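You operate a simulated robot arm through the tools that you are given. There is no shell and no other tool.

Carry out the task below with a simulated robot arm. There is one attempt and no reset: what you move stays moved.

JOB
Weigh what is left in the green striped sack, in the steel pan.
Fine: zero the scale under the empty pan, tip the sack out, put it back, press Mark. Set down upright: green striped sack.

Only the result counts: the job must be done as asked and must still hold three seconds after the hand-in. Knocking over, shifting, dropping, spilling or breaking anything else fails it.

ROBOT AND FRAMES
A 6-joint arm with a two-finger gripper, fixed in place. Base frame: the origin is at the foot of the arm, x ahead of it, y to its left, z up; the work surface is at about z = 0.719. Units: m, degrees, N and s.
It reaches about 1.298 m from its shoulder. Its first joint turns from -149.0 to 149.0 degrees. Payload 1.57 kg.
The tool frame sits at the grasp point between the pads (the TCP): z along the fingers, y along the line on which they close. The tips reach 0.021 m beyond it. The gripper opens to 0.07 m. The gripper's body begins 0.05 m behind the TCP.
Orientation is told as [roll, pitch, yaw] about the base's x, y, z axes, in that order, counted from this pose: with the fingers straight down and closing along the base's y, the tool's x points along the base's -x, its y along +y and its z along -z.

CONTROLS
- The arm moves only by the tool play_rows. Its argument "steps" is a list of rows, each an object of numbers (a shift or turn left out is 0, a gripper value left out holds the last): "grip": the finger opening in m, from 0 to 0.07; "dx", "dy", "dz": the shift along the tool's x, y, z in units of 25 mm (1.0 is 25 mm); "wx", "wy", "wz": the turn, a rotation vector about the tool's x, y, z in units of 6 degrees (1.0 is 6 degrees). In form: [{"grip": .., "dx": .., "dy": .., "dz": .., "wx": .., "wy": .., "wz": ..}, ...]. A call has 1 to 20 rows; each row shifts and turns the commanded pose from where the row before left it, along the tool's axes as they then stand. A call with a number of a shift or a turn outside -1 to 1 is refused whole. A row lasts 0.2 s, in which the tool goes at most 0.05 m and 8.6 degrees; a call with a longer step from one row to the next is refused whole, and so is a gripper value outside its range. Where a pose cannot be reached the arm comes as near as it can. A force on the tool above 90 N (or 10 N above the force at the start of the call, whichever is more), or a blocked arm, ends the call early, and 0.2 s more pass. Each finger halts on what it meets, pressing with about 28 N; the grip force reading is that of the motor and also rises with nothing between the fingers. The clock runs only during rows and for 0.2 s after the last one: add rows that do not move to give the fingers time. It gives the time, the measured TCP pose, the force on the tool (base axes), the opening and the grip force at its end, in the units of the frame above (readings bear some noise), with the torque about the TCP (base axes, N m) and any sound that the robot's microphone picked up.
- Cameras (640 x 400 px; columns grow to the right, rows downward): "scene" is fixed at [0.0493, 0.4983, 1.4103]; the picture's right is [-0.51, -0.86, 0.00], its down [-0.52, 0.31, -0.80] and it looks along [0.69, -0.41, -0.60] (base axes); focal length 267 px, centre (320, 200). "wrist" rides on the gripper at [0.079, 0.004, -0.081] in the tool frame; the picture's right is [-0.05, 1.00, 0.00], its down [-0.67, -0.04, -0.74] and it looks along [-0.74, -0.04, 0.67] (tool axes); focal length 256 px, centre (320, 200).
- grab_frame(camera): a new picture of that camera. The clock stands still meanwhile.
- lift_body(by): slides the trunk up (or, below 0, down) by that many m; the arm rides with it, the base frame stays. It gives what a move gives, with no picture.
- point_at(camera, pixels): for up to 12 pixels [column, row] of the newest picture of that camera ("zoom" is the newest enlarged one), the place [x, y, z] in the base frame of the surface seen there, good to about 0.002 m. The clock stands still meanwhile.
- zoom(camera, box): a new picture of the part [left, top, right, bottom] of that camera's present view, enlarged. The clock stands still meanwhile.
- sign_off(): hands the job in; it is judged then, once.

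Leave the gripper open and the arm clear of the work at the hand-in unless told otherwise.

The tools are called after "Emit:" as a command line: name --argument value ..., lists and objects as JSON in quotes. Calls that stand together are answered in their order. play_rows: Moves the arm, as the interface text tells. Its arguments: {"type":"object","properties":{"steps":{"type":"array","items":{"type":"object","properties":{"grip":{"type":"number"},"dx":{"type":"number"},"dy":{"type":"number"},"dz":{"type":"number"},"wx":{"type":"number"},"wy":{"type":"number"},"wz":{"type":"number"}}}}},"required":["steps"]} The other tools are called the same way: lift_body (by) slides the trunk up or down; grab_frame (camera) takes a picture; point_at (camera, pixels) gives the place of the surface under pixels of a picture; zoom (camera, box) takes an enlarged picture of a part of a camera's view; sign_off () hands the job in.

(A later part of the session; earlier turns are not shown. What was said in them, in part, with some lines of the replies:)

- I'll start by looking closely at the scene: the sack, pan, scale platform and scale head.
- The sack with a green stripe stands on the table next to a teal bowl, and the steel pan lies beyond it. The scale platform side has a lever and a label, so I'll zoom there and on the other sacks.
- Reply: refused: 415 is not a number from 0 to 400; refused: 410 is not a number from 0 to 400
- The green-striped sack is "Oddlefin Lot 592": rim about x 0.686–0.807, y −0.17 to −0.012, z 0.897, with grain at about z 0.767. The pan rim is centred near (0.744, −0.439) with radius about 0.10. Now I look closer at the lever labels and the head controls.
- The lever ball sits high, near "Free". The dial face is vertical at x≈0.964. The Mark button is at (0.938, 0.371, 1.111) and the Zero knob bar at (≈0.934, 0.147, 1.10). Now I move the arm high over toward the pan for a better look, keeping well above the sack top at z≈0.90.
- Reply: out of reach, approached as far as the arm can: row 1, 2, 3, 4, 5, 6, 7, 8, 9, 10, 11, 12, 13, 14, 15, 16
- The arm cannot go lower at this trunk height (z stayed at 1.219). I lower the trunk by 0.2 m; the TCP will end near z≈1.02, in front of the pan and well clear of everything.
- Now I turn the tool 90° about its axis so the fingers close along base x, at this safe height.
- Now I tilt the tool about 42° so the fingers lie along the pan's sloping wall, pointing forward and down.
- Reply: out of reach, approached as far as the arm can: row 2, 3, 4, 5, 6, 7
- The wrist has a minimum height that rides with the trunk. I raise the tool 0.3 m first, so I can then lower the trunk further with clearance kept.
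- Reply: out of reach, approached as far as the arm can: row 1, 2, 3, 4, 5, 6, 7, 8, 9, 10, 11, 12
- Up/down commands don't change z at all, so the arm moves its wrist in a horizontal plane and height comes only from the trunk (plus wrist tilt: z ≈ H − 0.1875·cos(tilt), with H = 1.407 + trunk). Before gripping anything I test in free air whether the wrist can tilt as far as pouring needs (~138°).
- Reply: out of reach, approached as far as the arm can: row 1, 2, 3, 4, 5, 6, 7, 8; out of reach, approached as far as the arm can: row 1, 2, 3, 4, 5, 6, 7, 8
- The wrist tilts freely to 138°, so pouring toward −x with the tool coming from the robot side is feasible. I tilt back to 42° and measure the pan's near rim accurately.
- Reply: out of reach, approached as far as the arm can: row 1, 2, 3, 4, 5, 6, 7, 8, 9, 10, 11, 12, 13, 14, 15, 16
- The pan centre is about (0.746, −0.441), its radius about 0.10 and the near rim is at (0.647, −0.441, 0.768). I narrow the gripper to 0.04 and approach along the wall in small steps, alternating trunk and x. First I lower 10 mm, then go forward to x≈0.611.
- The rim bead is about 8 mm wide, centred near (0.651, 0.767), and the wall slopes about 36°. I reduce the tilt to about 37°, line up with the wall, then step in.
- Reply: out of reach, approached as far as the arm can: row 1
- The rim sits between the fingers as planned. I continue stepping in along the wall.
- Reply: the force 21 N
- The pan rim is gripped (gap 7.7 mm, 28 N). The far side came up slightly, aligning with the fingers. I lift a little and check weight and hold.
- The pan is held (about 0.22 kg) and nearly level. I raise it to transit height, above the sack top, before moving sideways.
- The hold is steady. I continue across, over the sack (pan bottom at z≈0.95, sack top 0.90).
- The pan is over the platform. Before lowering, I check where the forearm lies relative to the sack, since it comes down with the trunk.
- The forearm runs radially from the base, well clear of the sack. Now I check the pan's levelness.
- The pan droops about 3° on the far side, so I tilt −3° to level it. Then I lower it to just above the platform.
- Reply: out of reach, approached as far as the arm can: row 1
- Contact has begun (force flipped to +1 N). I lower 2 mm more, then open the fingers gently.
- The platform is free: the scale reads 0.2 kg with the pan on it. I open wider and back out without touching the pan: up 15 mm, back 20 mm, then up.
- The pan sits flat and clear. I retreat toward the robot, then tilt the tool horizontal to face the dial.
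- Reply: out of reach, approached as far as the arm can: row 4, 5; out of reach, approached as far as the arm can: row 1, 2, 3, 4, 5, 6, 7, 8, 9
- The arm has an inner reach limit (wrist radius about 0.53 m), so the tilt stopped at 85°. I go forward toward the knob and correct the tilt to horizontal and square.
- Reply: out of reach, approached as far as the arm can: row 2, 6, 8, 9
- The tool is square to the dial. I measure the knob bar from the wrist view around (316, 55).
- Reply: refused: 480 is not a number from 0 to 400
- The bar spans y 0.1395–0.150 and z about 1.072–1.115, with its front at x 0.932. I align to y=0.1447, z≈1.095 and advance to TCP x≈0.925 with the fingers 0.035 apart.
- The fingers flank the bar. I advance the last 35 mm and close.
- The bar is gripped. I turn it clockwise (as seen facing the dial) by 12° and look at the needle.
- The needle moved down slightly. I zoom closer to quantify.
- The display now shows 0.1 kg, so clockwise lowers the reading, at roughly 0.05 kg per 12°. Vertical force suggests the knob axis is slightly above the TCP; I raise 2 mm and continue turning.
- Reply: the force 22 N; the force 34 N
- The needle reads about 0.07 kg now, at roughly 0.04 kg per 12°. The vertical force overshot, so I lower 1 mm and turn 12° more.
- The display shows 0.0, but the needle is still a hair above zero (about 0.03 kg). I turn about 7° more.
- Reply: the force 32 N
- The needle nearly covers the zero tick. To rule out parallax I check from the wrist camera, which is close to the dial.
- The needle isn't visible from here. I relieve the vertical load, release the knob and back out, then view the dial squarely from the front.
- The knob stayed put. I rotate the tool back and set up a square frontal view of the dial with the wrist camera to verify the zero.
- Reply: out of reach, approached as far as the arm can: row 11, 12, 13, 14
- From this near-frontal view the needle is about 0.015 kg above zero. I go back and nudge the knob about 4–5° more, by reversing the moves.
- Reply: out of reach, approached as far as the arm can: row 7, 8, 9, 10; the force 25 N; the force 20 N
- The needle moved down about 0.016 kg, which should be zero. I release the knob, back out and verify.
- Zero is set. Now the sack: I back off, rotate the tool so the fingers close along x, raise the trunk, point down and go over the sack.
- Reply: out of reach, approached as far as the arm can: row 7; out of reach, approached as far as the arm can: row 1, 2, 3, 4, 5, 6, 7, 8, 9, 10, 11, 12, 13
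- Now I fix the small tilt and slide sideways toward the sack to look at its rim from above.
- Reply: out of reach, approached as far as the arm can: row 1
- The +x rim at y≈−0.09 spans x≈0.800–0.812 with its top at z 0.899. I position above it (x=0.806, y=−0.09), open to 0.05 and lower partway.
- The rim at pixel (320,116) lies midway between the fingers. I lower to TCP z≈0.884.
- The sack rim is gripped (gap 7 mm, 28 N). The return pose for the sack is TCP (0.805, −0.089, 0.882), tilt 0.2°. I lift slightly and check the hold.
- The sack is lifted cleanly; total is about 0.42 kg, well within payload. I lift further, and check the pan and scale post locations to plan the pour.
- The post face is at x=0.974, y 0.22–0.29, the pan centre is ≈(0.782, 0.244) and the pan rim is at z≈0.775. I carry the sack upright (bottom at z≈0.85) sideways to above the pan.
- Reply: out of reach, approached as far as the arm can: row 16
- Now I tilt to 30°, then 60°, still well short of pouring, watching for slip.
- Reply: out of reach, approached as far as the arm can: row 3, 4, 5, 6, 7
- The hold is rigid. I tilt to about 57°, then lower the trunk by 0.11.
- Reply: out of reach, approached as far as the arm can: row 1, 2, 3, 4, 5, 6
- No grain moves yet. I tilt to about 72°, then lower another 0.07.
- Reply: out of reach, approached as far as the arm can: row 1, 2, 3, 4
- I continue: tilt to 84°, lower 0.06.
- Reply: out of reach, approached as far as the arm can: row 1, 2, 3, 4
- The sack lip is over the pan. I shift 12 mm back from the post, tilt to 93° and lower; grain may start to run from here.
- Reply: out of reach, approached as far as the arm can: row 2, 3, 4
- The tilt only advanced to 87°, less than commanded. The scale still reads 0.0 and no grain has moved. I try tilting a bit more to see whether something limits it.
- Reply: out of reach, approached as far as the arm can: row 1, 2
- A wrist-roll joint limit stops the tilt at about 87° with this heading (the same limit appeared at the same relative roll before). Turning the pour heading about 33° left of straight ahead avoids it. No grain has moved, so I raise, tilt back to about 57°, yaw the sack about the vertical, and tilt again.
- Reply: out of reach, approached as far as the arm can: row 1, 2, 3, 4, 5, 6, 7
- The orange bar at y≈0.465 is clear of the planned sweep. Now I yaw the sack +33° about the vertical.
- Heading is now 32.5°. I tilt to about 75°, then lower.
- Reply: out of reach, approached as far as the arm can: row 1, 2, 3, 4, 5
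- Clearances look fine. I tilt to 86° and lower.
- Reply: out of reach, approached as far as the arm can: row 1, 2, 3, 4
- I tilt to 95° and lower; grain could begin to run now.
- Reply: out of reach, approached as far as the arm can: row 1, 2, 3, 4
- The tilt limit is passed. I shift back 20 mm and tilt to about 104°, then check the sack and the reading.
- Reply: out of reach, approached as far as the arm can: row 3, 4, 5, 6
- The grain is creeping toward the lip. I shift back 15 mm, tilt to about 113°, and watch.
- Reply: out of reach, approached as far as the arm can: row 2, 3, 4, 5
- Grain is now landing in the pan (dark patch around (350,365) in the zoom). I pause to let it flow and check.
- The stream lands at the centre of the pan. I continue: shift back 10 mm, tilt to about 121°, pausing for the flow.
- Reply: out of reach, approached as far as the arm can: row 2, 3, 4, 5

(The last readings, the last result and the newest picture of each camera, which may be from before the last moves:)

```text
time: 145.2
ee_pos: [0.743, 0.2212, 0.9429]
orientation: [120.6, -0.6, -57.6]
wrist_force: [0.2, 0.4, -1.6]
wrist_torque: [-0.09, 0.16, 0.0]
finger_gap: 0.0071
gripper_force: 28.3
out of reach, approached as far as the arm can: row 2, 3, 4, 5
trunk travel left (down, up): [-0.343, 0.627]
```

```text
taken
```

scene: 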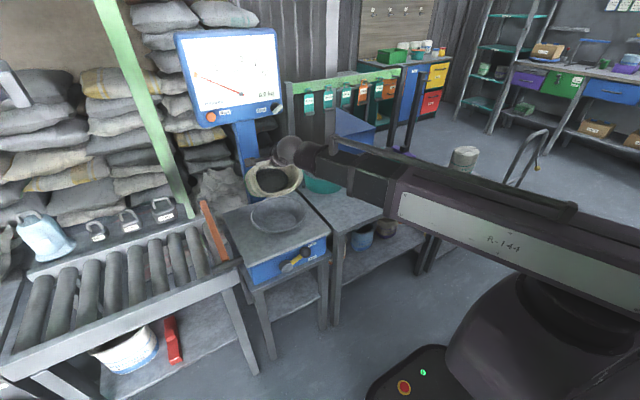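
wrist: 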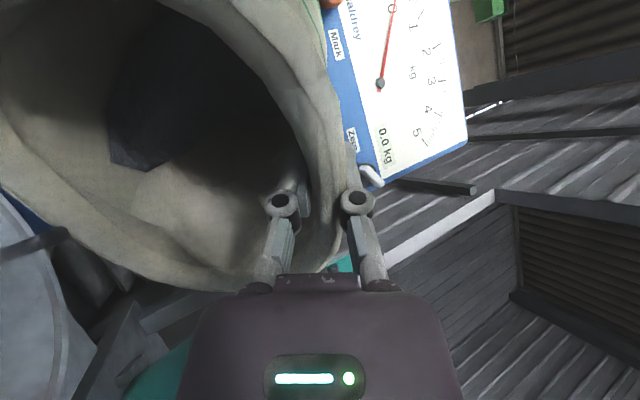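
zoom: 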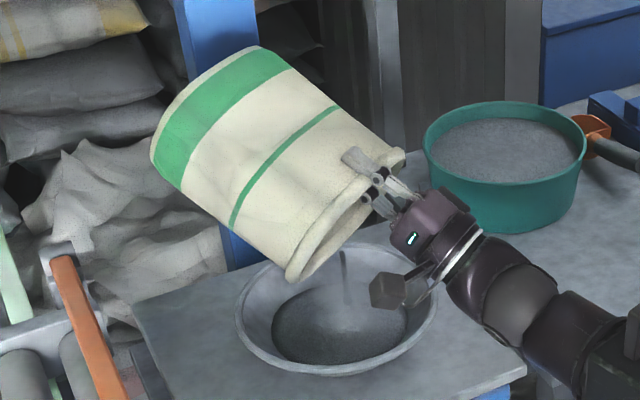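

Most of the grain has run out (held weight fell from 4.5 N to 1.6 N). I hold, then check the scale.

Emit:
play_rows --steps '[{}, {}, {}, {}, {}]'

Emit:
zoom --camera "scene" --box '[160, 20, 320, 120]'

Emit:
zoom --camera "scene" --box '[210, 180, 338, 240]'

```text
time: 146.4
ee_pos: [0.7431, 0.2209, 0.9438]
orientation: [120.6, -0.6, -57.6]
wrist_force: [0.0, 0.8, -2.2]
wrist_torque: [-0.12, 0.12, 0.0]
finger_gap: 0.0071
gripper_force: 27.7
trunk travel left (down, up): [-0.343, 0.627]
```

```text
4.00 times, centred on (240, 70) of scene
```

zoom: 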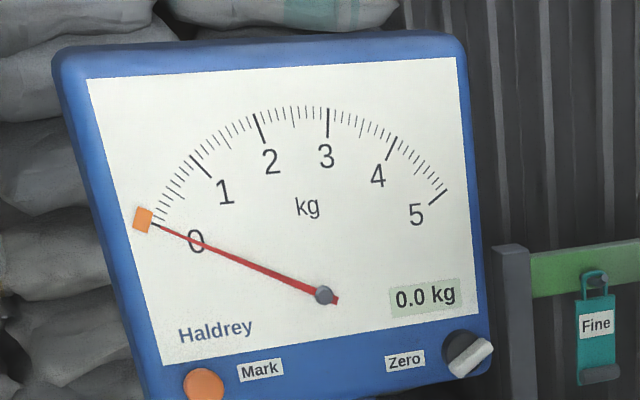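

```text
5.00 times, centred on (274, 210) of scene
```

zoom: 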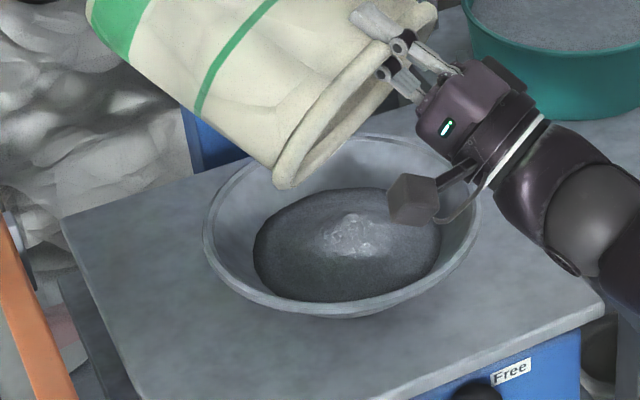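

The pan visibly holds grain but the needle still shows 0. Before going on I check the lever and the platform surroundings.

Emit:
zoom --camera "scene" --box '[230, 200, 342, 280]'

Emit:
zoom --camera "scene" --box '[190, 60, 254, 100]'

```text
5.00 times, centred on (286, 240) of scene
```

zoom: 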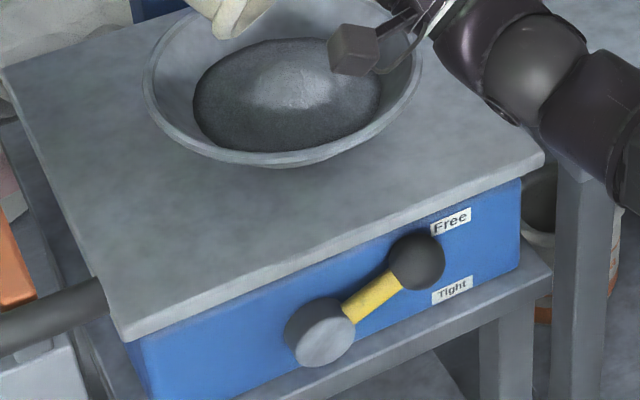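

```text
10.00 times, centred on (222, 80) of scene
```

zoom: 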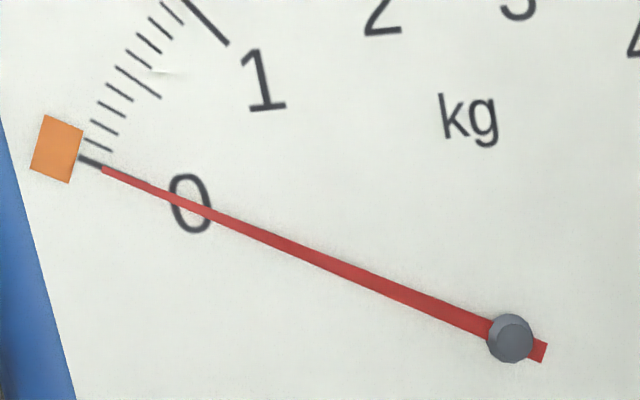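

The lever is unchanged at Free. I finish emptying the sack first: tilt to about 136°, hold.

Emit:
play_rows --steps '[{"wx": -0.4}, {"wx": -0.5}, {"wx": -0.5}, {"wx": -0.5}, {"wx": -0.6}, {}, {}, {}, {}, {}]'

Emit:
zoom --camera "scene" --box '[210, 120, 338, 240]'

Emit:
grab_frame --camera "wrist"

Emit:
zoom --camera "scene" --box '[160, 20, 320, 120]'

```text
time: 148.6
ee_pos: [0.7444, 0.2213, 0.9808]
orientation: [135.8, -0.5, -57.5]
wrist_force: [0.2, -0.2, -0.7]
wrist_torque: [-0.03, 0.02, 0.0]
finger_gap: 0.0071
gripper_force: 28.4
out of reach, approached as far as the arm can: row 1, 2, 3, 4, 5
trunk travel left (down, up): [-0.343, 0.627]
```

```text
3.33 times, centred on (274, 180) of scene
```

zoom: 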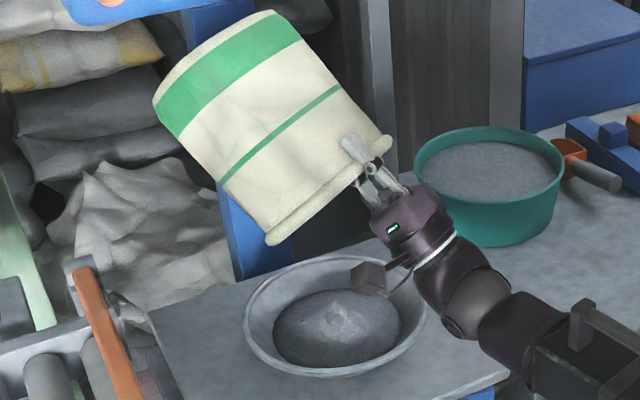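

```text
taken
```

wrist: 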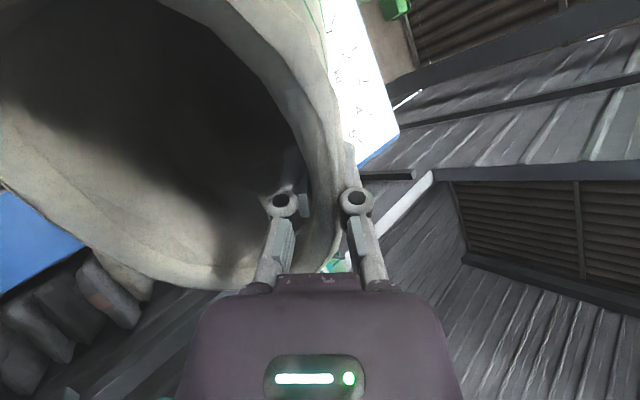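

```text
4.00 times, centred on (240, 70) of scene
```

zoom: 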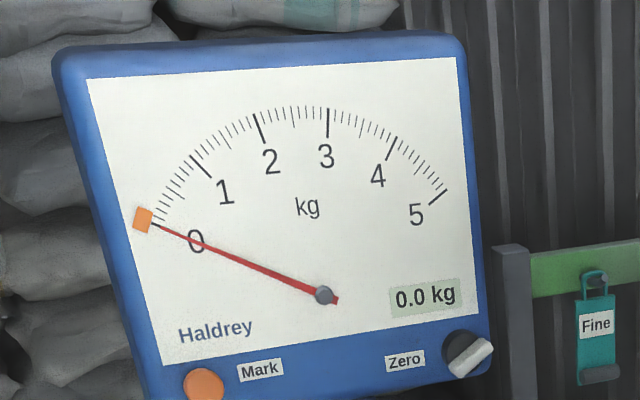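

The sack looks empty (held weight 0.7 N). The scale still shows 0.0, so I wait a couple of seconds and look again before deciding.

Emit:
play_rows --steps '[{}, {}, {}, {}, {}, {}, {}, {}, {}, {}]'

Emit:
zoom --camera "scene" --box '[190, 60, 254, 100]'

Emit:
zoom --camera "scene" --box '[230, 180, 326, 240]'

```text
time: 150.8
ee_pos: [0.7422, 0.2214, 0.982]
orientation: [135.7, -0.6, -57.5]
wrist_force: [-0.1, -0.8, -0.6]
wrist_torque: [-0.05, 0.03, -0.03]
finger_gap: 0.0064
gripper_force: 28.0
trunk travel left (down, up): [-0.343, 0.627]
```

```text
10.00 times, centred on (222, 80) of scene
```

zoom: 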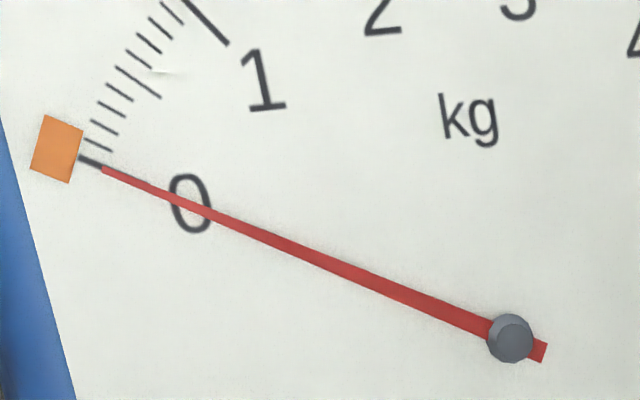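

```text
6.67 times, centred on (278, 210) of scene
```

zoom: 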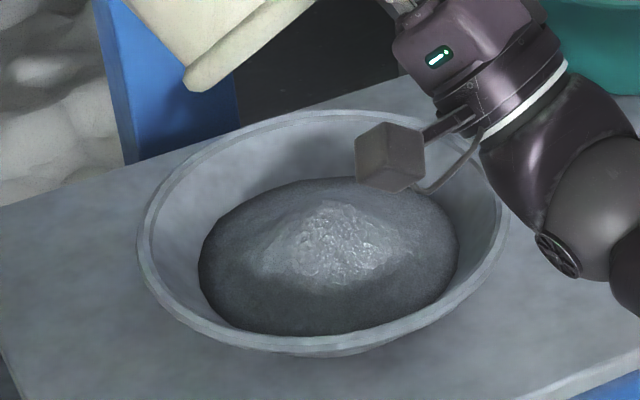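

The needle is unchanged. I look inside the sack to confirm it is empty.

Emit:
zoom --camera "wrist" --box '[0, 0, 320, 200]'

Emit:
point_at --camera "zoom" --pixels '[[100, 60], [200, 100], [300, 100], [400, 100], [300, 200], [200, 200], [400, 200], [450, 300], [350, 330], [100, 150]]'

```text
2.00 times, centred on (160, 100) of wrist
```

zoom: 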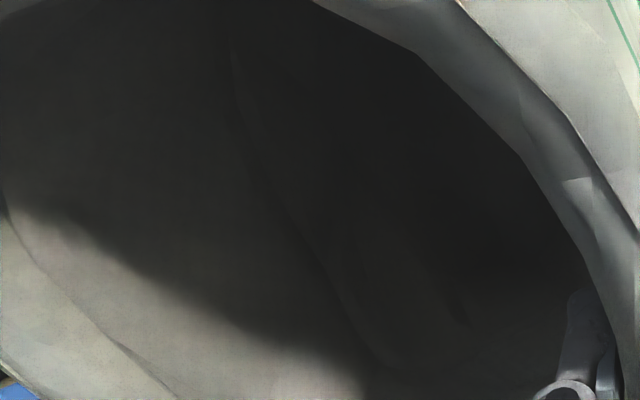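

```text
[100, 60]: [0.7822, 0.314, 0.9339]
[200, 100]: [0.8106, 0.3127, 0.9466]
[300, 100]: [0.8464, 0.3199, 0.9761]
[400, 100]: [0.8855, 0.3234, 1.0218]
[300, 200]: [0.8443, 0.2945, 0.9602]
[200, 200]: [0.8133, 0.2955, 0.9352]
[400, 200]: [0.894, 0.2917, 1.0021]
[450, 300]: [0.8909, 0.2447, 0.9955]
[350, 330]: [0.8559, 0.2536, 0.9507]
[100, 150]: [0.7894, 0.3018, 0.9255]
```

The inside shows bare walls down to the sack bottom (depth matches the sack floor), so it is empty. Now I bring the sack back: shift away from the head, raise, and un-tilt in stages.

Emit:
play_rows --steps '[{"dy": 0.716, "dz": -0.698}, {"dy": 0.716, "dz": -0.698}, {}]'

Emit:
lift_body --by 0.1

Emit:
play_rows --steps '[{"wx": 0.7}, {"wx": 0.7}, {"wx": 0.7}, {"wx": 0.7}, {"wx": 0.7}, {"wx": 0.7}, {"wx": 0.7}, {"wx": 0.7}, {"wx": 0.7}, {"wx": 0.4}, {}]'

Emit:
zoom --camera "scene" --box '[200, 100, 360, 240]'

Emit:
zoom --camera "scene" --box '[160, 20, 320, 120]'

```text
time: 151.6
ee_pos: [0.7014, 0.1925, 0.9823]
orientation: [135.6, -0.5, -57.6]
wrist_force: [0.5, 0.5, 0.0]
wrist_torque: [-0.08, 0.03, 0.01]
finger_gap: 0.0067
gripper_force: 27.8
trunk travel left (down, up): [-0.343, 0.627]
```

```text
time: 152.9
ee_pos: [0.7024, 0.1933, 1.0821]
orientation: [135.6, -0.5, -57.5]
wrist_force: [0.6, -1.0, -0.5]
wrist_torque: [-0.05, 0.03, 0.0]
finger_gap: 0.0065
gripper_force: 28.0
trunk travel left (down, up): [-0.443, 0.527]
```

```text
time: 155.3
ee_pos: [0.7027, 0.1934, 0.9662]
orientation: [95.5, -0.5, -57.6]
wrist_force: [-0.7, 0.3, -1.7]
wrist_torque: [-0.04, 0.04, 0.02]
finger_gap: 0.007
gripper_force: 28.2
out of reach, approached as far as the arm can: row 1, 2, 3, 4, 5, 6, 7, 8, 9, 10
trunk travel left (down, up): [-0.443, 0.527]
```

```text
2.86 times, centred on (280, 170) of scene
```

zoom: 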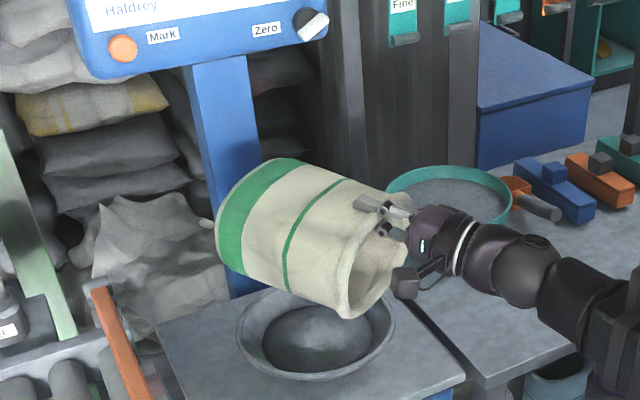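

```text
4.00 times, centred on (240, 70) of scene
```

zoom: 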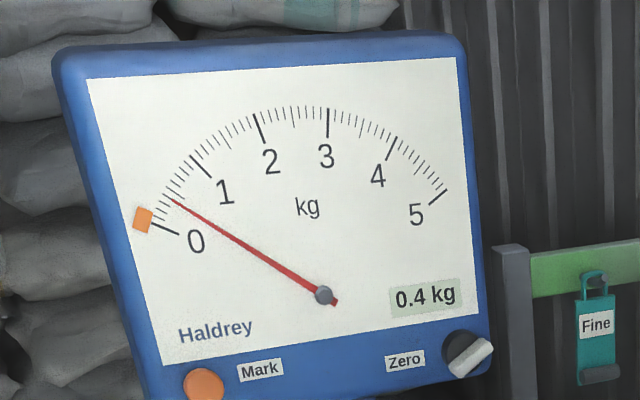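

The scale now reads 0.4 kg, so the grain registered once settled. I continue returning the sack: raise, un-tilt to about 57°, then upright.

Emit:
lift_body --by 0.16

Emit:
play_rows --steps '[{"wx": 0.7}, {"wx": 0.8}, {"wx": 0.8}, {"wx": 0.8}, {"wx": 0.8}, {"wx": 0.8}, {"wx": 0.8}, {"wx": 0.8}, {}]'

Emit:
lift_body --by 0.1

Emit:
grab_frame --camera "scene"

```text
time: 157.2
ee_pos: [0.702, 0.1935, 1.1257]
orientation: [95.6, -0.5, -57.5]
wrist_force: [-0.5, -0.1, -0.2]
wrist_torque: [-0.03, 0.06, 0.03]
finger_gap: 0.0066
gripper_force: 28.1
trunk travel left (down, up): [-0.603, 0.367]
```

```text
time: 159.2
ee_pos: [0.701, 0.1934, 1.0087]
orientation: [57.8, -0.6, -57.6]
wrist_force: [0.0, -0.3, 0.8]
wrist_torque: [0.0, 0.02, -0.02]
finger_gap: 0.0069
gripper_force: 28.4
out of reach, approached as far as the arm can: row 1, 2, 3, 4, 5, 6, 7, 8
trunk travel left (down, up): [-0.603, 0.367]
```

```text
time: 160.5
ee_pos: [0.7012, 0.1936, 1.109]
orientation: [57.8, -0.6, -57.5]
wrist_force: [0.6, -0.2, 0.3]
wrist_torque: [0.02, 0.03, 0.03]
finger_gap: 0.0068
gripper_force: 28.4
trunk travel left (down, up): [-0.703, 0.267]
```

```text
taken
```

scene: 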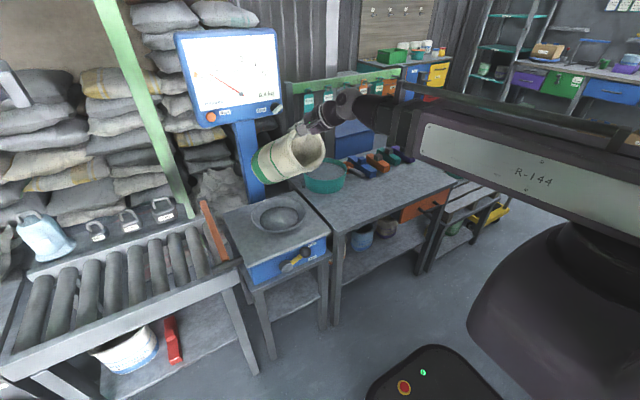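

Now I bring it fully upright and turn the heading back to its original yaw.

Emit:
play_rows --steps '[{"wx": 0.8}, {"wx": 0.98}, {"wx": 0.98}, {"wx": 0.98}, {"wx": 0.98}, {"wx": 0.98}, {"wx": 0.98}, {"wx": 0.98}, {"wx": 0.98}, {"wx": 0.98}, {}]'

Emit:
play_rows --steps '[{"wz": 0.6}, {"wz": 0.8}, {"wz": 0.8}, {"wz": 0.8}, {"wz": 0.8}, {"wz": 0.8}, {"wz": 0.8}, {}]'

Emit:
grab_frame --camera "wrist"

Emit:
zoom --camera "scene" --box '[200, 80, 360, 240]'

```text
time: 162.9
ee_pos: [0.7014, 0.1939, 1.0212]
orientation: [0.0, -0.4, -57.6]
wrist_force: [0.6, 0.0, -0.7]
wrist_torque: [0.01, 0.0, 0.01]
finger_gap: 0.0069
gripper_force: 28.3
out of reach, approached as far as the arm can: row 1, 2, 3, 4, 5, 6, 7, 8, 9
trunk travel left (down, up): [-0.703, 0.267]
```

```text
time: 164.7
ee_pos: [0.7022, 0.193, 1.0222]
orientation: [0.4, -0.4, -89.9]
wrist_force: [-0.1, -0.6, 0.7]
wrist_torque: [0.0, -0.03, -0.03]
finger_gap: 0.0065
gripper_force: 28.4
trunk travel left (down, up): [-0.703, 0.267]
```

```text
taken
```

wrist: 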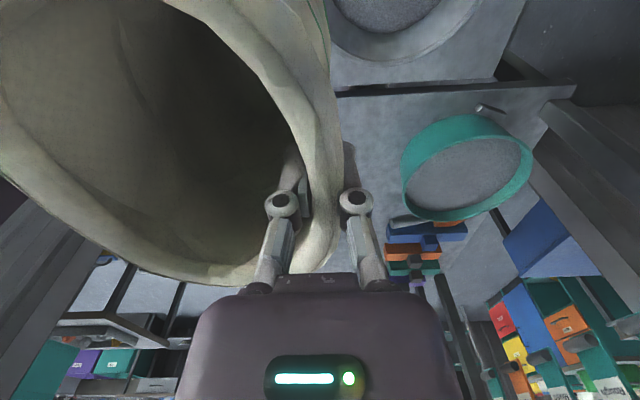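

```text
2.50 times, centred on (280, 160) of scene
```

zoom: 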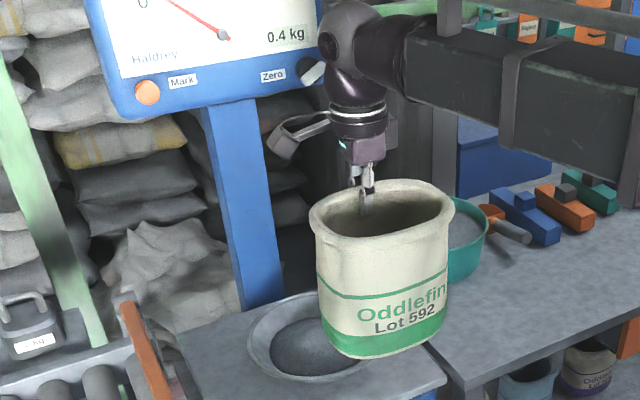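

The sack is upright and empty. I move it back over its original spot: TCP (0.805, −0.089).

Emit:
play_rows --steps '[{"dx": -0.5, "dy": 0.2}, {"dx": -0.9, "dy": 0.33}, {"dx": -0.9, "dy": 0.33}, {"dx": -0.9, "dy": 0.33}, {"dx": -0.9, "dy": 0.33}, {"dx": -0.9, "dy": 0.33}, {"dx": -0.9, "dy": 0.33}, {"dx": -0.9, "dy": 0.33}, {"dx": -0.9, "dy": 0.33}, {"dx": -0.9, "dy": 0.33}, {"dx": -0.9, "dy": 0.33}, {"dx": -0.9, "dy": 0.33}, {"dx": -0.9, "dy": 0.33}, {"dx": 0, "dy": 0}]'

Emit:
zoom --camera "scene" --box '[290, 110, 418, 220]'

```text
time: 167.7
ee_pos: [0.8041, -0.0906, 1.0233]
orientation: [0.4, -0.4, -89.9]
wrist_force: [-0.2, -0.4, -0.5]
wrist_torque: [-0.02, -0.03, 0.02]
finger_gap: 0.0068
gripper_force: 27.8
out of reach, approached as far as the arm can: row 11
trunk travel left (down, up): [-0.703, 0.267]
```

```text
3.64 times, centred on (354, 165) of scene
```

zoom: 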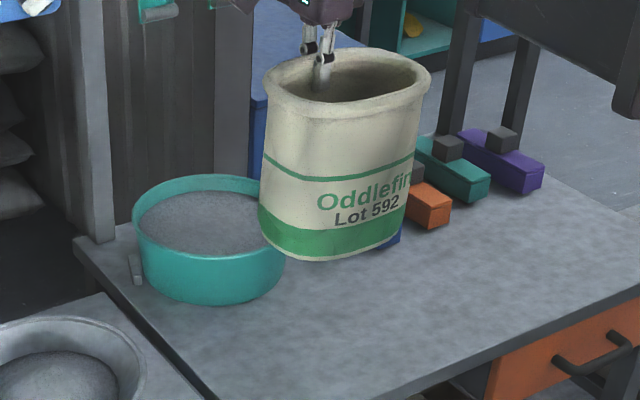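

I check the sack's levelness before lowering, measuring rim points.

Emit:
point_at --camera "zoom" --pixels '[[275, 85], [290, 105], [340, 118], [400, 100], [425, 70], [390, 52], [345, 235], [300, 240], [390, 215], [270, 215], [350, 200], [330, 140]]'

Emit:
grab_frame --camera "wrist"

Emit:
point_at --camera "wrist" --pixels '[[320, 100], [325, 150], [310, 250], [200, 270], [100, 240], [40, 200], [5, 150], [250, 40], [210, 10]]'

```text
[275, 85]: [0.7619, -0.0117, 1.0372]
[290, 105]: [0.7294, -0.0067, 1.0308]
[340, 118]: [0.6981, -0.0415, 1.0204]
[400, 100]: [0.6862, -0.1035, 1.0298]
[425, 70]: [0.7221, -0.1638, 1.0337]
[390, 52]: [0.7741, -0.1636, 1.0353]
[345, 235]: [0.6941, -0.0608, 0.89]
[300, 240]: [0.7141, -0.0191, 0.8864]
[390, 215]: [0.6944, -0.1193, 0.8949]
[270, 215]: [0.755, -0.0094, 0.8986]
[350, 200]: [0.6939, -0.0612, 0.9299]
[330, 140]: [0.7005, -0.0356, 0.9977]
```

```text
taken
```

wrist: 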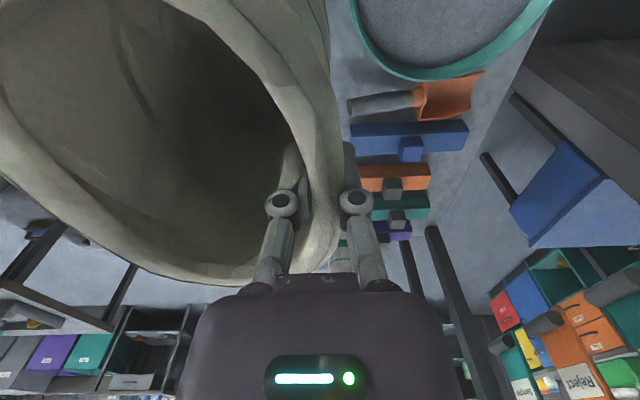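

```text
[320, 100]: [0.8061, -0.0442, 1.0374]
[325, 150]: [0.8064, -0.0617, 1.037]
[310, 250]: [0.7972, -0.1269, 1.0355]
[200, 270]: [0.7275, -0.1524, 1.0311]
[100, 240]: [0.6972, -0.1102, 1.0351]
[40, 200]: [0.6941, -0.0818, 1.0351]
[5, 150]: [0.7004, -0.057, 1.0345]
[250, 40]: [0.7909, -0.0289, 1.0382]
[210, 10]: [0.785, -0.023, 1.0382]
```

The sack is level within about 1.3°. I lower it toward the table, then in small steps until contact.

Emit:
lift_body --by -0.13

Emit:
lift_body --by -0.005

Emit:
lift_body --by -0.002

Emit:
zoom --camera "scene" --box '[310, 140, 422, 220]'

```text
time: 169.3
ee_pos: [0.8054, -0.0903, 0.8928]
orientation: [0.4, -0.4, -89.9]
wrist_force: [-0.9, -0.1, -0.9]
wrist_torque: [-0.01, -0.02, -0.01]
finger_gap: 0.0066
gripper_force: 28.0
trunk travel left (down, up): [-0.573, 0.397]
```

```text
time: 169.8
ee_pos: [0.8044, -0.0898, 0.8866]
orientation: [0.4, -0.4, -90.0]
wrist_force: [0.3, -0.8, -1.6]
wrist_torque: [0.02, -0.07, 0.02]
finger_gap: 0.0068
gripper_force: 27.8
trunk travel left (down, up): [-0.568, 0.402]
```

```text
time: 170.3
ee_pos: [0.8052, -0.0904, 0.8838]
orientation: [0.4, -0.3, -89.9]
wrist_force: [-1.4, 0.8, -0.8]
wrist_torque: [-0.02, 0.01, 0.01]
finger_gap: 0.0071
gripper_force: 28.2
trunk travel left (down, up): [-0.566, 0.404]
```

```text
5.00 times, centred on (366, 180) of scene
```

zoom: 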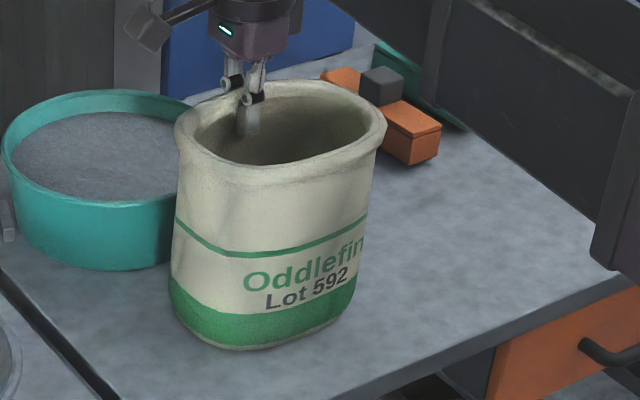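

Emit:
lift_body --by -0.002

Emit:
lift_body --by -0.0015

```text
time: 170.8
ee_pos: [0.8051, -0.09, 0.8847]
orientation: [0.5, -0.4, -90.0]
wrist_force: [3.5, 2.5, 11.8]
wrist_torque: [-0.49, -0.07, 0.1]
finger_gap: 0.0065
gripper_force: 27.9
trunk travel left (down, up): [-0.564, 0.406]
```

```text
time: 171.4
ee_pos: [0.8039, -0.0895, 0.8829]
orientation: [0.6, -0.3, -89.9]
wrist_force: [8.6, 2.5, 26.1]
wrist_torque: [0.06, -0.15, 0.12]
finger_gap: 0.0068
gripper_force: 27.9
trunk travel left (down, up): [-0.563, 0.407]
```

The sack is firmly on the table (26 N). I ease up 1 mm, then open the fingers.

Emit:
lift_body --by 0.0015

Emit:
play_rows --steps '[{"grip": 0.012}, {"grip": 0.02}, {"grip": 0.03}, {"grip": 0.04}, {"grip": 0.05}, {}]'

Emit:
zoom --camera "scene" --box '[310, 140, 422, 220]'

Emit:
grab_frame --camera "wrist"

```text
time: 171.9
ee_pos: [0.8033, -0.0913, 0.8826]
orientation: [0.2, -0.5, -89.9]
wrist_force: [0.1, 1.1, 3.8]
wrist_torque: [0.16, 0.05, 0.04]
finger_gap: 0.0064
gripper_force: 28.2
trunk travel left (down, up): [-0.564, 0.406]
```

```text
time: 173.3
ee_pos: [0.8048, -0.0891, 0.8841]
orientation: [0.4, -0.4, -89.8]
wrist_force: [-0.6, 0.0, -0.7]
wrist_torque: [0.03, -0.02, 0.03]
finger_gap: 0.05
gripper_force: 0.0
trunk travel left (down, up): [-0.564, 0.406]
```

```text
5.00 times, centred on (366, 180) of scene
```

zoom: 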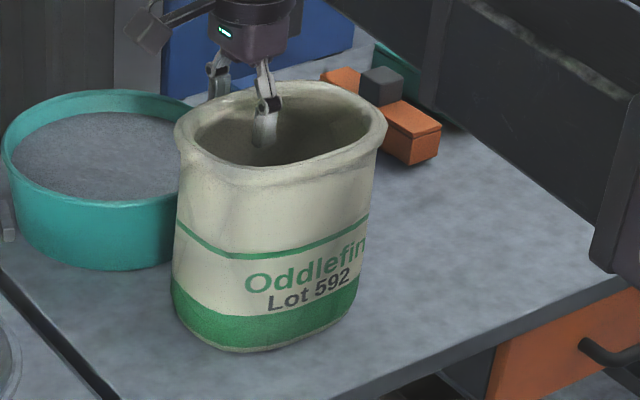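

```text
taken
```

wrist: 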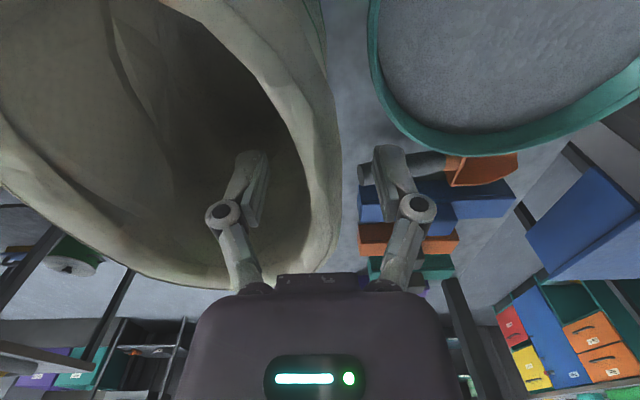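

The sack stands upright on its spot. I rise straight up, then turn the tool for the Mark button.

Emit:
lift_body --by 0.2

Emit:
play_rows --steps '[{"wz": -1}, {"wz": -1}, {"wz": -1}, {"wz": -1}, {"wz": -1}, {"wz": -1}, {"wz": -1}, {"wz": -1}, {"wz": -1}, {"wz": -1}, {"wz": -1}, {"wz": -1}, {"wz": -1}, {"wz": -1}, {"wz": -1}, {}]'

Emit:
grab_frame --camera "scene"

```text
time: 175.4
ee_pos: [0.8054, -0.0894, 1.0821]
orientation: [0.3, -0.4, -89.9]
wrist_force: [0.4, -0.2, -0.1]
wrist_torque: [0.03, 0.01, -0.02]
finger_gap: 0.05
gripper_force: 0.0
trunk travel left (down, up): [-0.764, 0.206]
```

```text
time: 178.8
ee_pos: [0.8049, -0.0909, 1.0826]
orientation: [-0.4, -0.3, 0.1]
wrist_force: [0.2, -0.4, 0.0]
wrist_torque: [0.03, 0.01, 0.0]
finger_gap: 0.05
gripper_force: 0.1
trunk travel left (down, up): [-0.764, 0.206]
```

```text
taken
```

scene: 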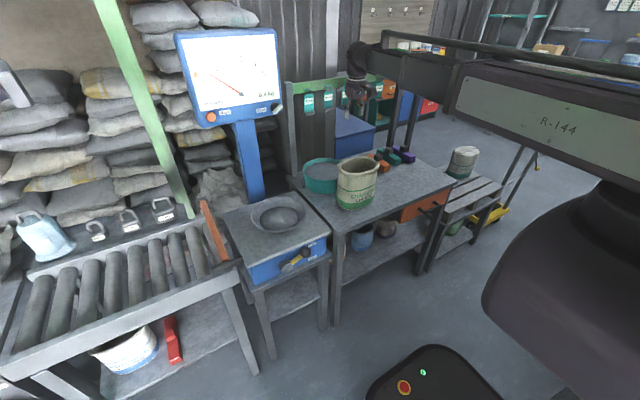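

Next I move to in front of the Mark button, staying at x≈0.70 and closing the fingers on the way.

Emit:
play_rows --steps '[{"dx": 0.6, "dy": 0.3, "grip": 0.03}, {"dx": 0.6, "dy": 0.6, "grip": 0.01}, {"dx": 0.6, "dy": 0.9, "grip": 0.0}, {"dx": 0.6, "dy": 0.9}, {"dx": 0.6, "dy": 0.95}, {"dx": 0.6, "dy": 0.95}, {"dx": 0.6, "dy": 0.95}, {"dy": 0.95}, {"dy": 0.95}, {"dy": 0.95}, {"dy": 0.95}, {"dy": 0.95}, {"dy": 0.95}, {"dy": 0.95}, {"dy": 0.95}, {"dy": 0.95}, {"dy": 0.95}, {"dy": 0.95}, {"dy": 0.95}, {"dy": 0.95}]'

Emit:
play_rows --steps '[{"wy": -1}, {"wy": -1}, {"wy": -1}, {"wy": -1}, {"wy": -1}, {"wy": -1}, {"wy": -1}, {"wy": -1}, {"wy": -1}, {"wy": -1}, {"wy": -1}, {"wy": -1}, {"wy": -1}, {"wy": -1}, {"wy": -1}, {}]'

Emit:
grab_frame --camera "scene"

Emit:
grab_frame --camera "wrist"

```text
time: 183.0
ee_pos: [0.7013, 0.3585, 1.0825]
orientation: [-0.4, -0.4, 0.0]
wrist_force: [-0.3, 0.4, -0.7]
wrist_torque: [0.0, -0.02, -0.03]
finger_gap: 0.0003
gripper_force: 27.8
out of reach, approached as far as the arm can: row 17
trunk travel left (down, up): [-0.764, 0.206]
```

```text
time: 186.4
ee_pos: [0.6976, 0.3583, 1.2702]
orientation: [-132.0, -89.5, 132.1]
wrist_force: [0.0, -0.3, 0.1]
wrist_torque: [0.02, 0.02, -0.02]
finger_gap: 0.0
gripper_force: 27.8
out of reach, approached as far as the arm can: row 2, 3, 4, 5, 6, 7, 8, 9, 10, 11, 12, 13, 14, 15
trunk travel left (down, up): [-0.764, 0.206]
```

```text
taken
```

scene: 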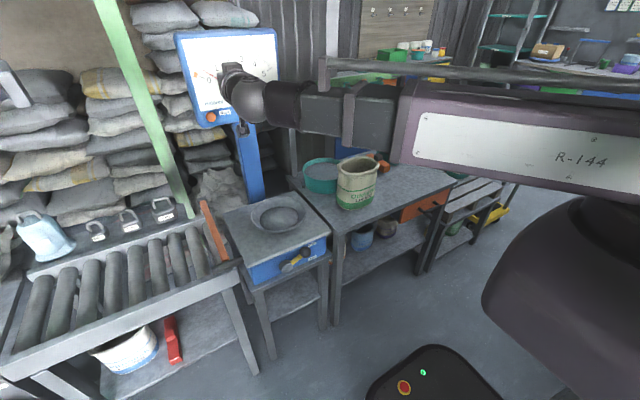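

```text
taken
```

wrist: 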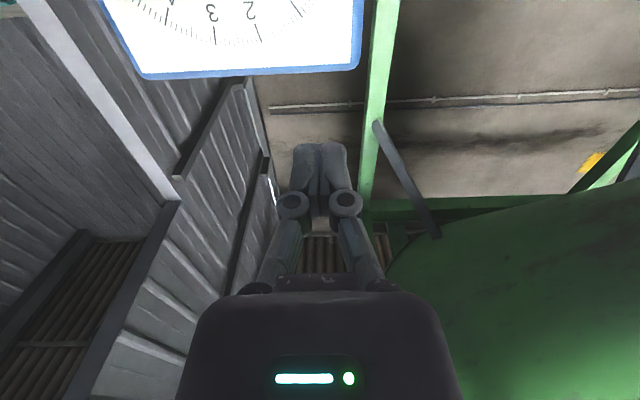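

The tool is horizontal and facing the dial. I lower to the button height (z≈1.111) and advance partway.

Emit:
lift_body --by -0.159

Emit:
play_rows --steps '[{"dz": 0.9, "dy": 0.08}, {"dz": 0.9, "dy": 0.08}, {"dz": 0.9, "dy": 0.08}, {"dz": 0.9, "dy": 0.08}, {"dz": 0.9, "dy": 0.08}, {"dz": 0.9, "dy": 0.08}, {}]'

Emit:
grab_frame --camera "wrist"

Emit:
zoom --camera "scene" --box '[170, 70, 298, 150]'

```text
time: 188.3
ee_pos: [0.6984, 0.3578, 1.1105]
orientation: [-124.3, -89.6, 124.4]
wrist_force: [-0.8, 0.1, 0.0]
wrist_torque: [-0.01, 0.01, 0.02]
finger_gap: 0.0002
gripper_force: 28.5
trunk travel left (down, up): [-0.605, 0.365]
```

```text
time: 189.9
ee_pos: [0.8328, 0.3704, 1.1102]
orientation: [-130.5, -89.5, 130.6]
wrist_force: [0.2, 0.4, 1.2]
wrist_torque: [0.02, 0.01, 0.01]
finger_gap: 0.0
gripper_force: 27.7
trunk travel left (down, up): [-0.605, 0.365]
```

```text
taken
```

wrist: 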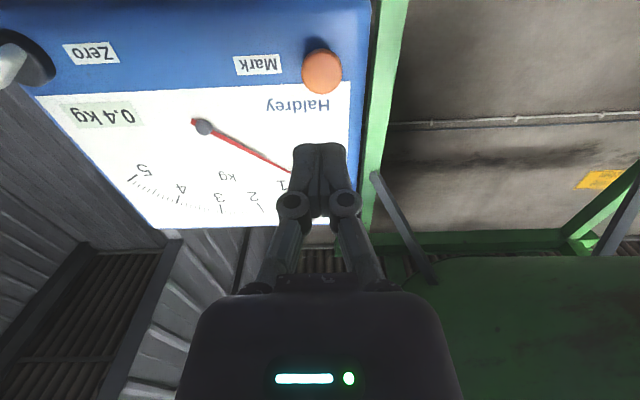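

```text
5.00 times, centred on (234, 110) of scene
```

zoom: 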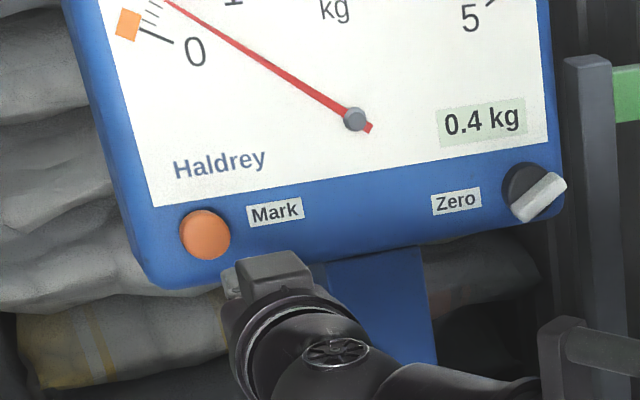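

Emit:
point_at --camera "wrist" --pixels '[[322, 72], [306, 72], [338, 72], [322, 58], [322, 88], [322, 80]]'

Emit:
zoom --camera "wrist" --box '[180, 100, 320, 200]'

```text
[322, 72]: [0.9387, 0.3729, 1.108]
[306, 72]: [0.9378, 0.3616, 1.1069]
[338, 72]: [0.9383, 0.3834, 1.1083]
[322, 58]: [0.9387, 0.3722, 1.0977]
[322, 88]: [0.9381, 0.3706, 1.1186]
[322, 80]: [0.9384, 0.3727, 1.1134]
```

```text
4.00 times, centred on (250, 150) of wrist
```

zoom: 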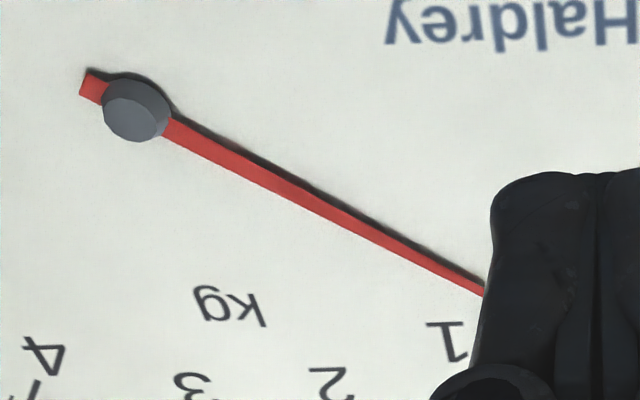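

The button centre (0.9385, 0.3725, 1.109) is aligned with the closed fingertips. I advance to just short of it, then press gently.

Emit:
play_rows --steps '[{"dz": 0.9, "dy": 0.03}, {"dz": 0.9, "dy": 0.03}, {"dz": 0.7, "dy": 0.02}, {"dz": 0.4}, {}]'

Emit:
play_rows --steps '[{"dz": 0.15}, {"dz": 0.15}, {"dz": 0.15}, {"dz": 0.15}, {}]'

Emit:
zoom --camera "scene" --box '[170, 40, 298, 140]'

```text
time: 191.1
ee_pos: [0.9061, 0.3715, 1.1104]
orientation: [-131.1, -89.4, 131.1]
wrist_force: [-0.9, 0.1, 0.8]
wrist_torque: [0.01, -0.01, -0.02]
finger_gap: 0.0
gripper_force: 28.0
trunk travel left (down, up): [-0.605, 0.365]
```

```text
time: 192.3
ee_pos: [0.9215, 0.3735, 1.1114]
orientation: [-131.4, -89.5, 131.6]
wrist_force: [-0.6, -0.3, -0.1]
wrist_torque: [-0.01, 0.02, -0.01]
finger_gap: 0.0
gripper_force: 27.6
trunk travel left (down, up): [-0.605, 0.365]
```

```text
4.00 times, centred on (234, 90) of scene
```

zoom: 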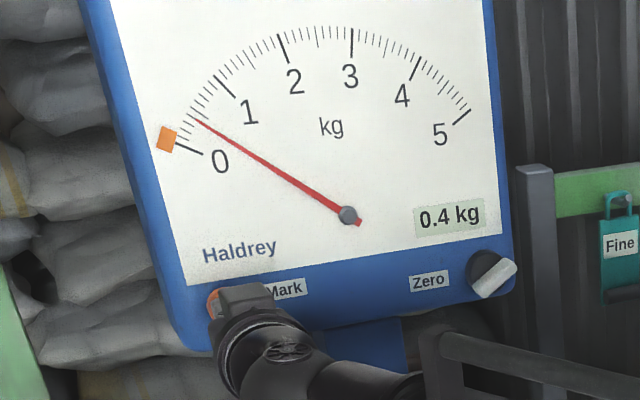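

No contact force yet. I keep pressing in small steps.

Emit:
play_rows --steps '[{"dz": 0.12}, {"dz": 0.12}, {}]'

Emit:
zoom --camera "scene" --box '[170, 40, 298, 140]'

```text
time: 193.1
ee_pos: [0.9276, 0.3732, 1.1118]
orientation: [-135.4, -89.5, 135.5]
wrist_force: [-2.5, -0.4, -0.4]
wrist_torque: [0.02, 0.0, 0.01]
finger_gap: 0.0059
gripper_force: 28.2
trunk travel left (down, up): [-0.605, 0.365]
```

```text
4.00 times, centred on (234, 90) of scene
```

zoom: 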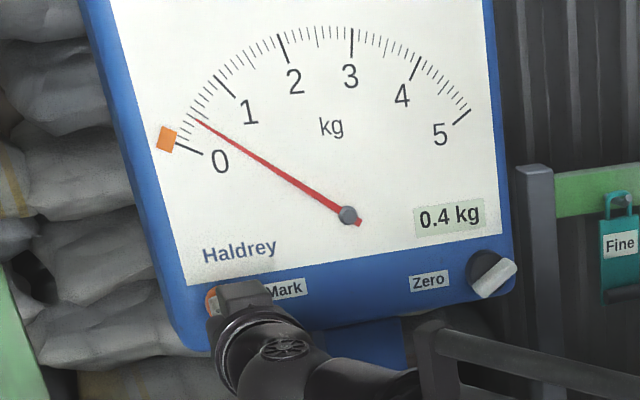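

The button seems to be wedging between the two fingertips (gap opened to 6 mm). I back off, shift 6 mm sideways so one solid fingertip meets the centre, and press again.

Emit:
play_rows --steps '[{"dz": -0.6}, {"dz": -0.4}, {"dy": 0.24}, {"grip": 0.0}, {}]'

Emit:
zoom --camera "wrist" --box '[260, 30, 388, 200]'

Emit:
zoom --camera "scene" --box '[190, 90, 254, 140]'

```text
time: 194.3
ee_pos: [0.9028, 0.3776, 1.1107]
orientation: [-129.0, -89.4, 128.9]
wrist_force: [0.3, 0.7, 0.4]
wrist_torque: [0.01, 0.03, 0.0]
finger_gap: 0.0002
gripper_force: 28.4
trunk travel left (down, up): [-0.605, 0.365]
```

```text
2.35 times, centred on (324, 115) of wrist
```

zoom: 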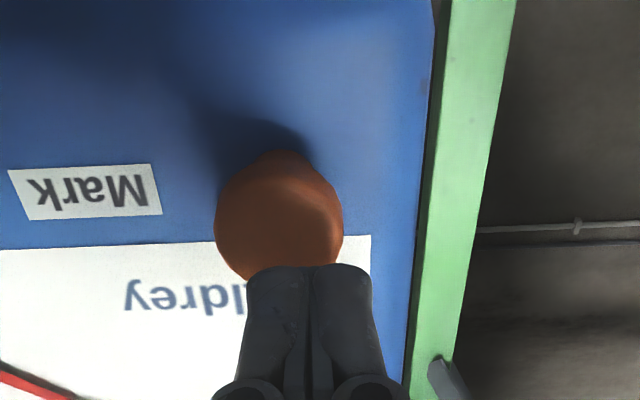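

```text
8.00 times, centred on (222, 115) of scene
```

zoom: 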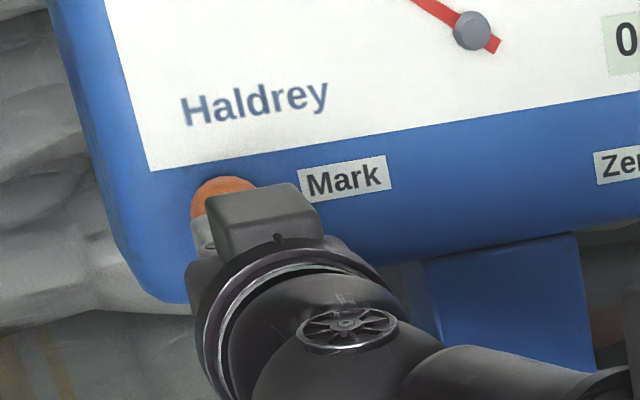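

Emit:
play_rows --steps '[{"dz": 0.5}, {"dz": 0.2}, {"dz": 0.12}, {"dz": 0.12}, {}]'

Emit:
play_rows --steps '[{"dz": 0.12}, {"dz": 0.12}, {}]'

Emit:
zoom --camera "scene" --box '[170, 40, 298, 140]'

```text
time: 195.5
ee_pos: [0.9258, 0.3788, 1.1117]
orientation: [-130.3, -89.5, 130.4]
wrist_force: [-2.4, 0.2, 0.0]
wrist_torque: [0.02, 0.0, 0.01]
finger_gap: 0.0
gripper_force: 28.7
trunk travel left (down, up): [-0.605, 0.365]
```

```text
time: 196.3
ee_pos: [0.9325, 0.3785, 1.1111]
orientation: [-130.1, -89.5, 130.1]
wrist_force: [-3.9, 1.5, 0.7]
wrist_torque: [0.02, 0.03, 0.04]
finger_gap: 0.0
gripper_force: 29.2
trunk travel left (down, up): [-0.605, 0.365]
heard: click
```

```text
4.00 times, centred on (234, 90) of scene
```

zoom: 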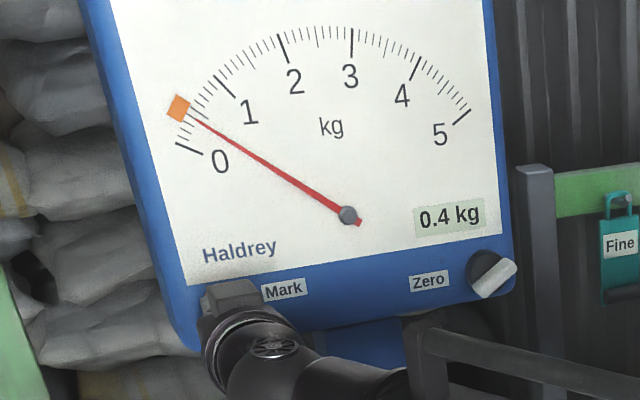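

A click was heard and the orange marker jumped to the needle at about 0.4 kg. I back away, open the gripper and move clear.

Emit:
play_rows --steps '[{"dz": -0.5}, {"dz": -0.9}, {"dz": -0.9}, {"dz": -0.9}, {"dz": -0.9}, {"dz": -0.9}, {"dz": -0.9}, {"dz": -0.9, "grip": 0.03}, {"grip": 0.05}, {"grip": 0.07}, {"grip": 0.07}, {}]'

Emit:
grab_frame --camera "scene"

Emit:
zoom --camera "scene" --box '[160, 20, 320, 120]'

```text
time: 198.9
ee_pos: [0.7631, 0.3786, 1.1114]
orientation: [-127.0, -89.5, 127.0]
wrist_force: [-0.5, -0.1, 0.1]
wrist_torque: [-0.01, -0.01, -0.02]
finger_gap: 0.07
gripper_force: 0.1
trunk travel left (down, up): [-0.605, 0.365]
```

```text
taken
```

scene: 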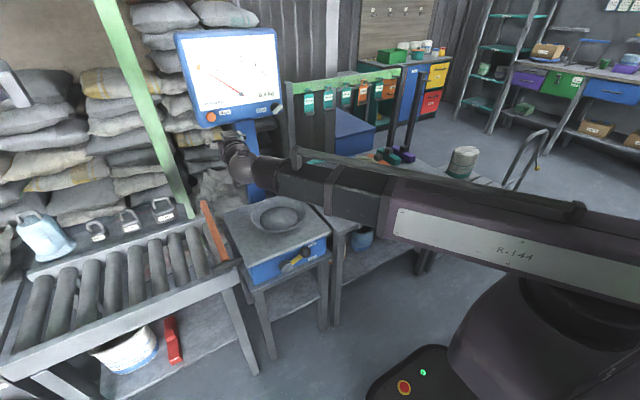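

```text
4.00 times, centred on (240, 70) of scene
```

zoom: 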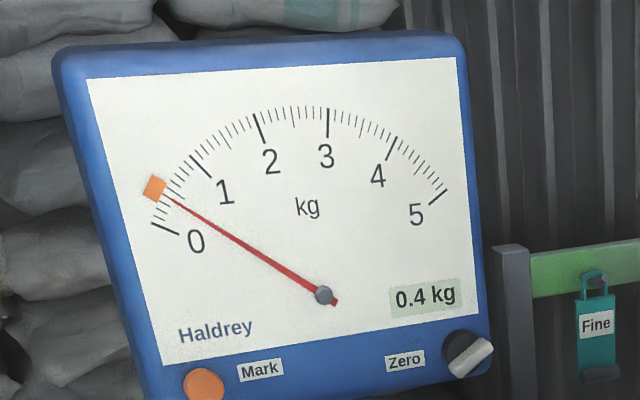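

The marker sits at the needle. I lift clear and check the whole scene, including the sack and the pan.

Emit:
lift_body --by 0.3

Emit:
play_rows --steps '[{"dy": -0.9}, {"dy": -0.9}, {"dy": -0.9}, {"dy": -0.9}, {"dy": -0.9}, {"dy": -0.9}, {"dy": -0.9}, {"dy": -0.9}, {"dy": -0.9}, {"dy": -0.9}, {"dy": -0.9}, {"dy": -0.9}, {}]'

Emit:
grab_frame --camera "scene"

Emit:
zoom --camera "scene" --box '[220, 130, 460, 280]'

Emit:
zoom --camera "scene" --box '[320, 140, 400, 215]'

```text
time: 201.9
ee_pos: [0.7616, 0.379, 1.4113]
orientation: [-126.9, -89.5, 126.9]
wrist_force: [0.4, 0.2, 0.3]
wrist_torque: [0.01, -0.02, -0.03]
finger_gap: 0.0701
gripper_force: 0.0
trunk travel left (down, up): [-0.905, 0.065]
```

```text
time: 204.7
ee_pos: [0.7638, 0.1083, 1.4116]
orientation: [-130.9, -89.6, 130.9]
wrist_force: [-0.3, 0.0, -0.2]
wrist_torque: [0.01, 0.03, -0.02]
finger_gap: 0.0701
gripper_force: 0.0
trunk travel left (down, up): [-0.905, 0.065]
```

```text
taken
```

scene: 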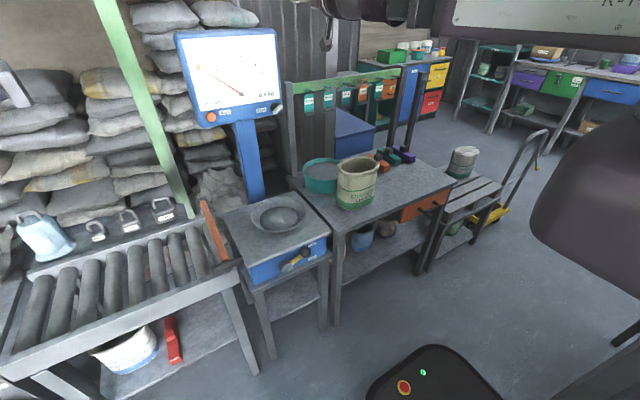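

```text
2.67 times, centred on (340, 205) of scene
```

zoom: 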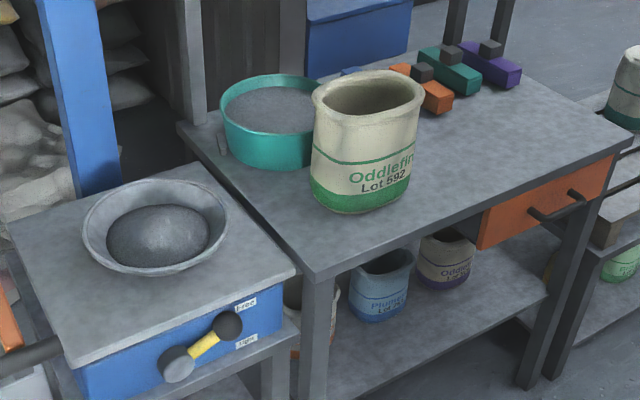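

```text
5.33 times, centred on (360, 178) of scene
```

zoom: 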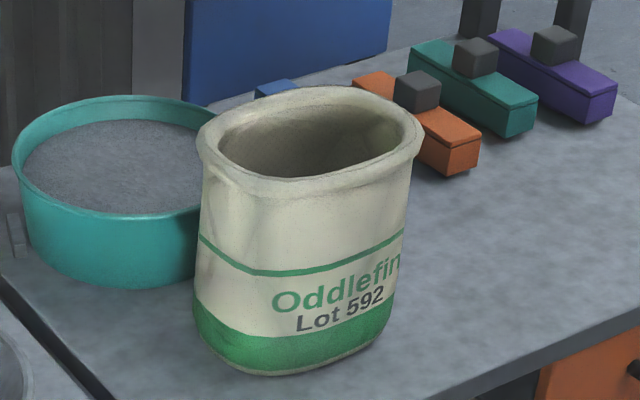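

Everything checks out: the sack stands upright and empty on its original spot, the grain is in the pan, and the marker is set at 0.4 kg. Nothing is spilled or shifted, the gripper is open and the arm is clear. I hand the job in.

Emit:
sign_off

```text
The job is handed in.
```

The job is handed in: the green striped sack (Oddlefin, Lot 592) held about 0.4 kg. The Mark pointer is set at that reading.

- **Zero:** I put the empty steel pan on the scale, where it read 0.2 kg. I then turned the Zero knob until the needle sat on 0. Seen from the front it was about 0.015 kg high, so I nudged the knob once more. I checked that last nudge only from the scene camera.
- **Pour:** The sack was tipped out into the pan with nothing spilled that I could see. I looked inside afterwards and saw only bare walls.
- **Sack:** It is back where it stood, upright, and released.
- **Mark:** The first press slipped between the fingertips without registering. The second press gave a click, and the orange marker jumped to the needle.

The needle stayed at 0 while the grain was pouring and rose to 0.4 kg only after it had settled. The lever was at "Free" throughout.

The gripper is open and the arm is clear of the work.
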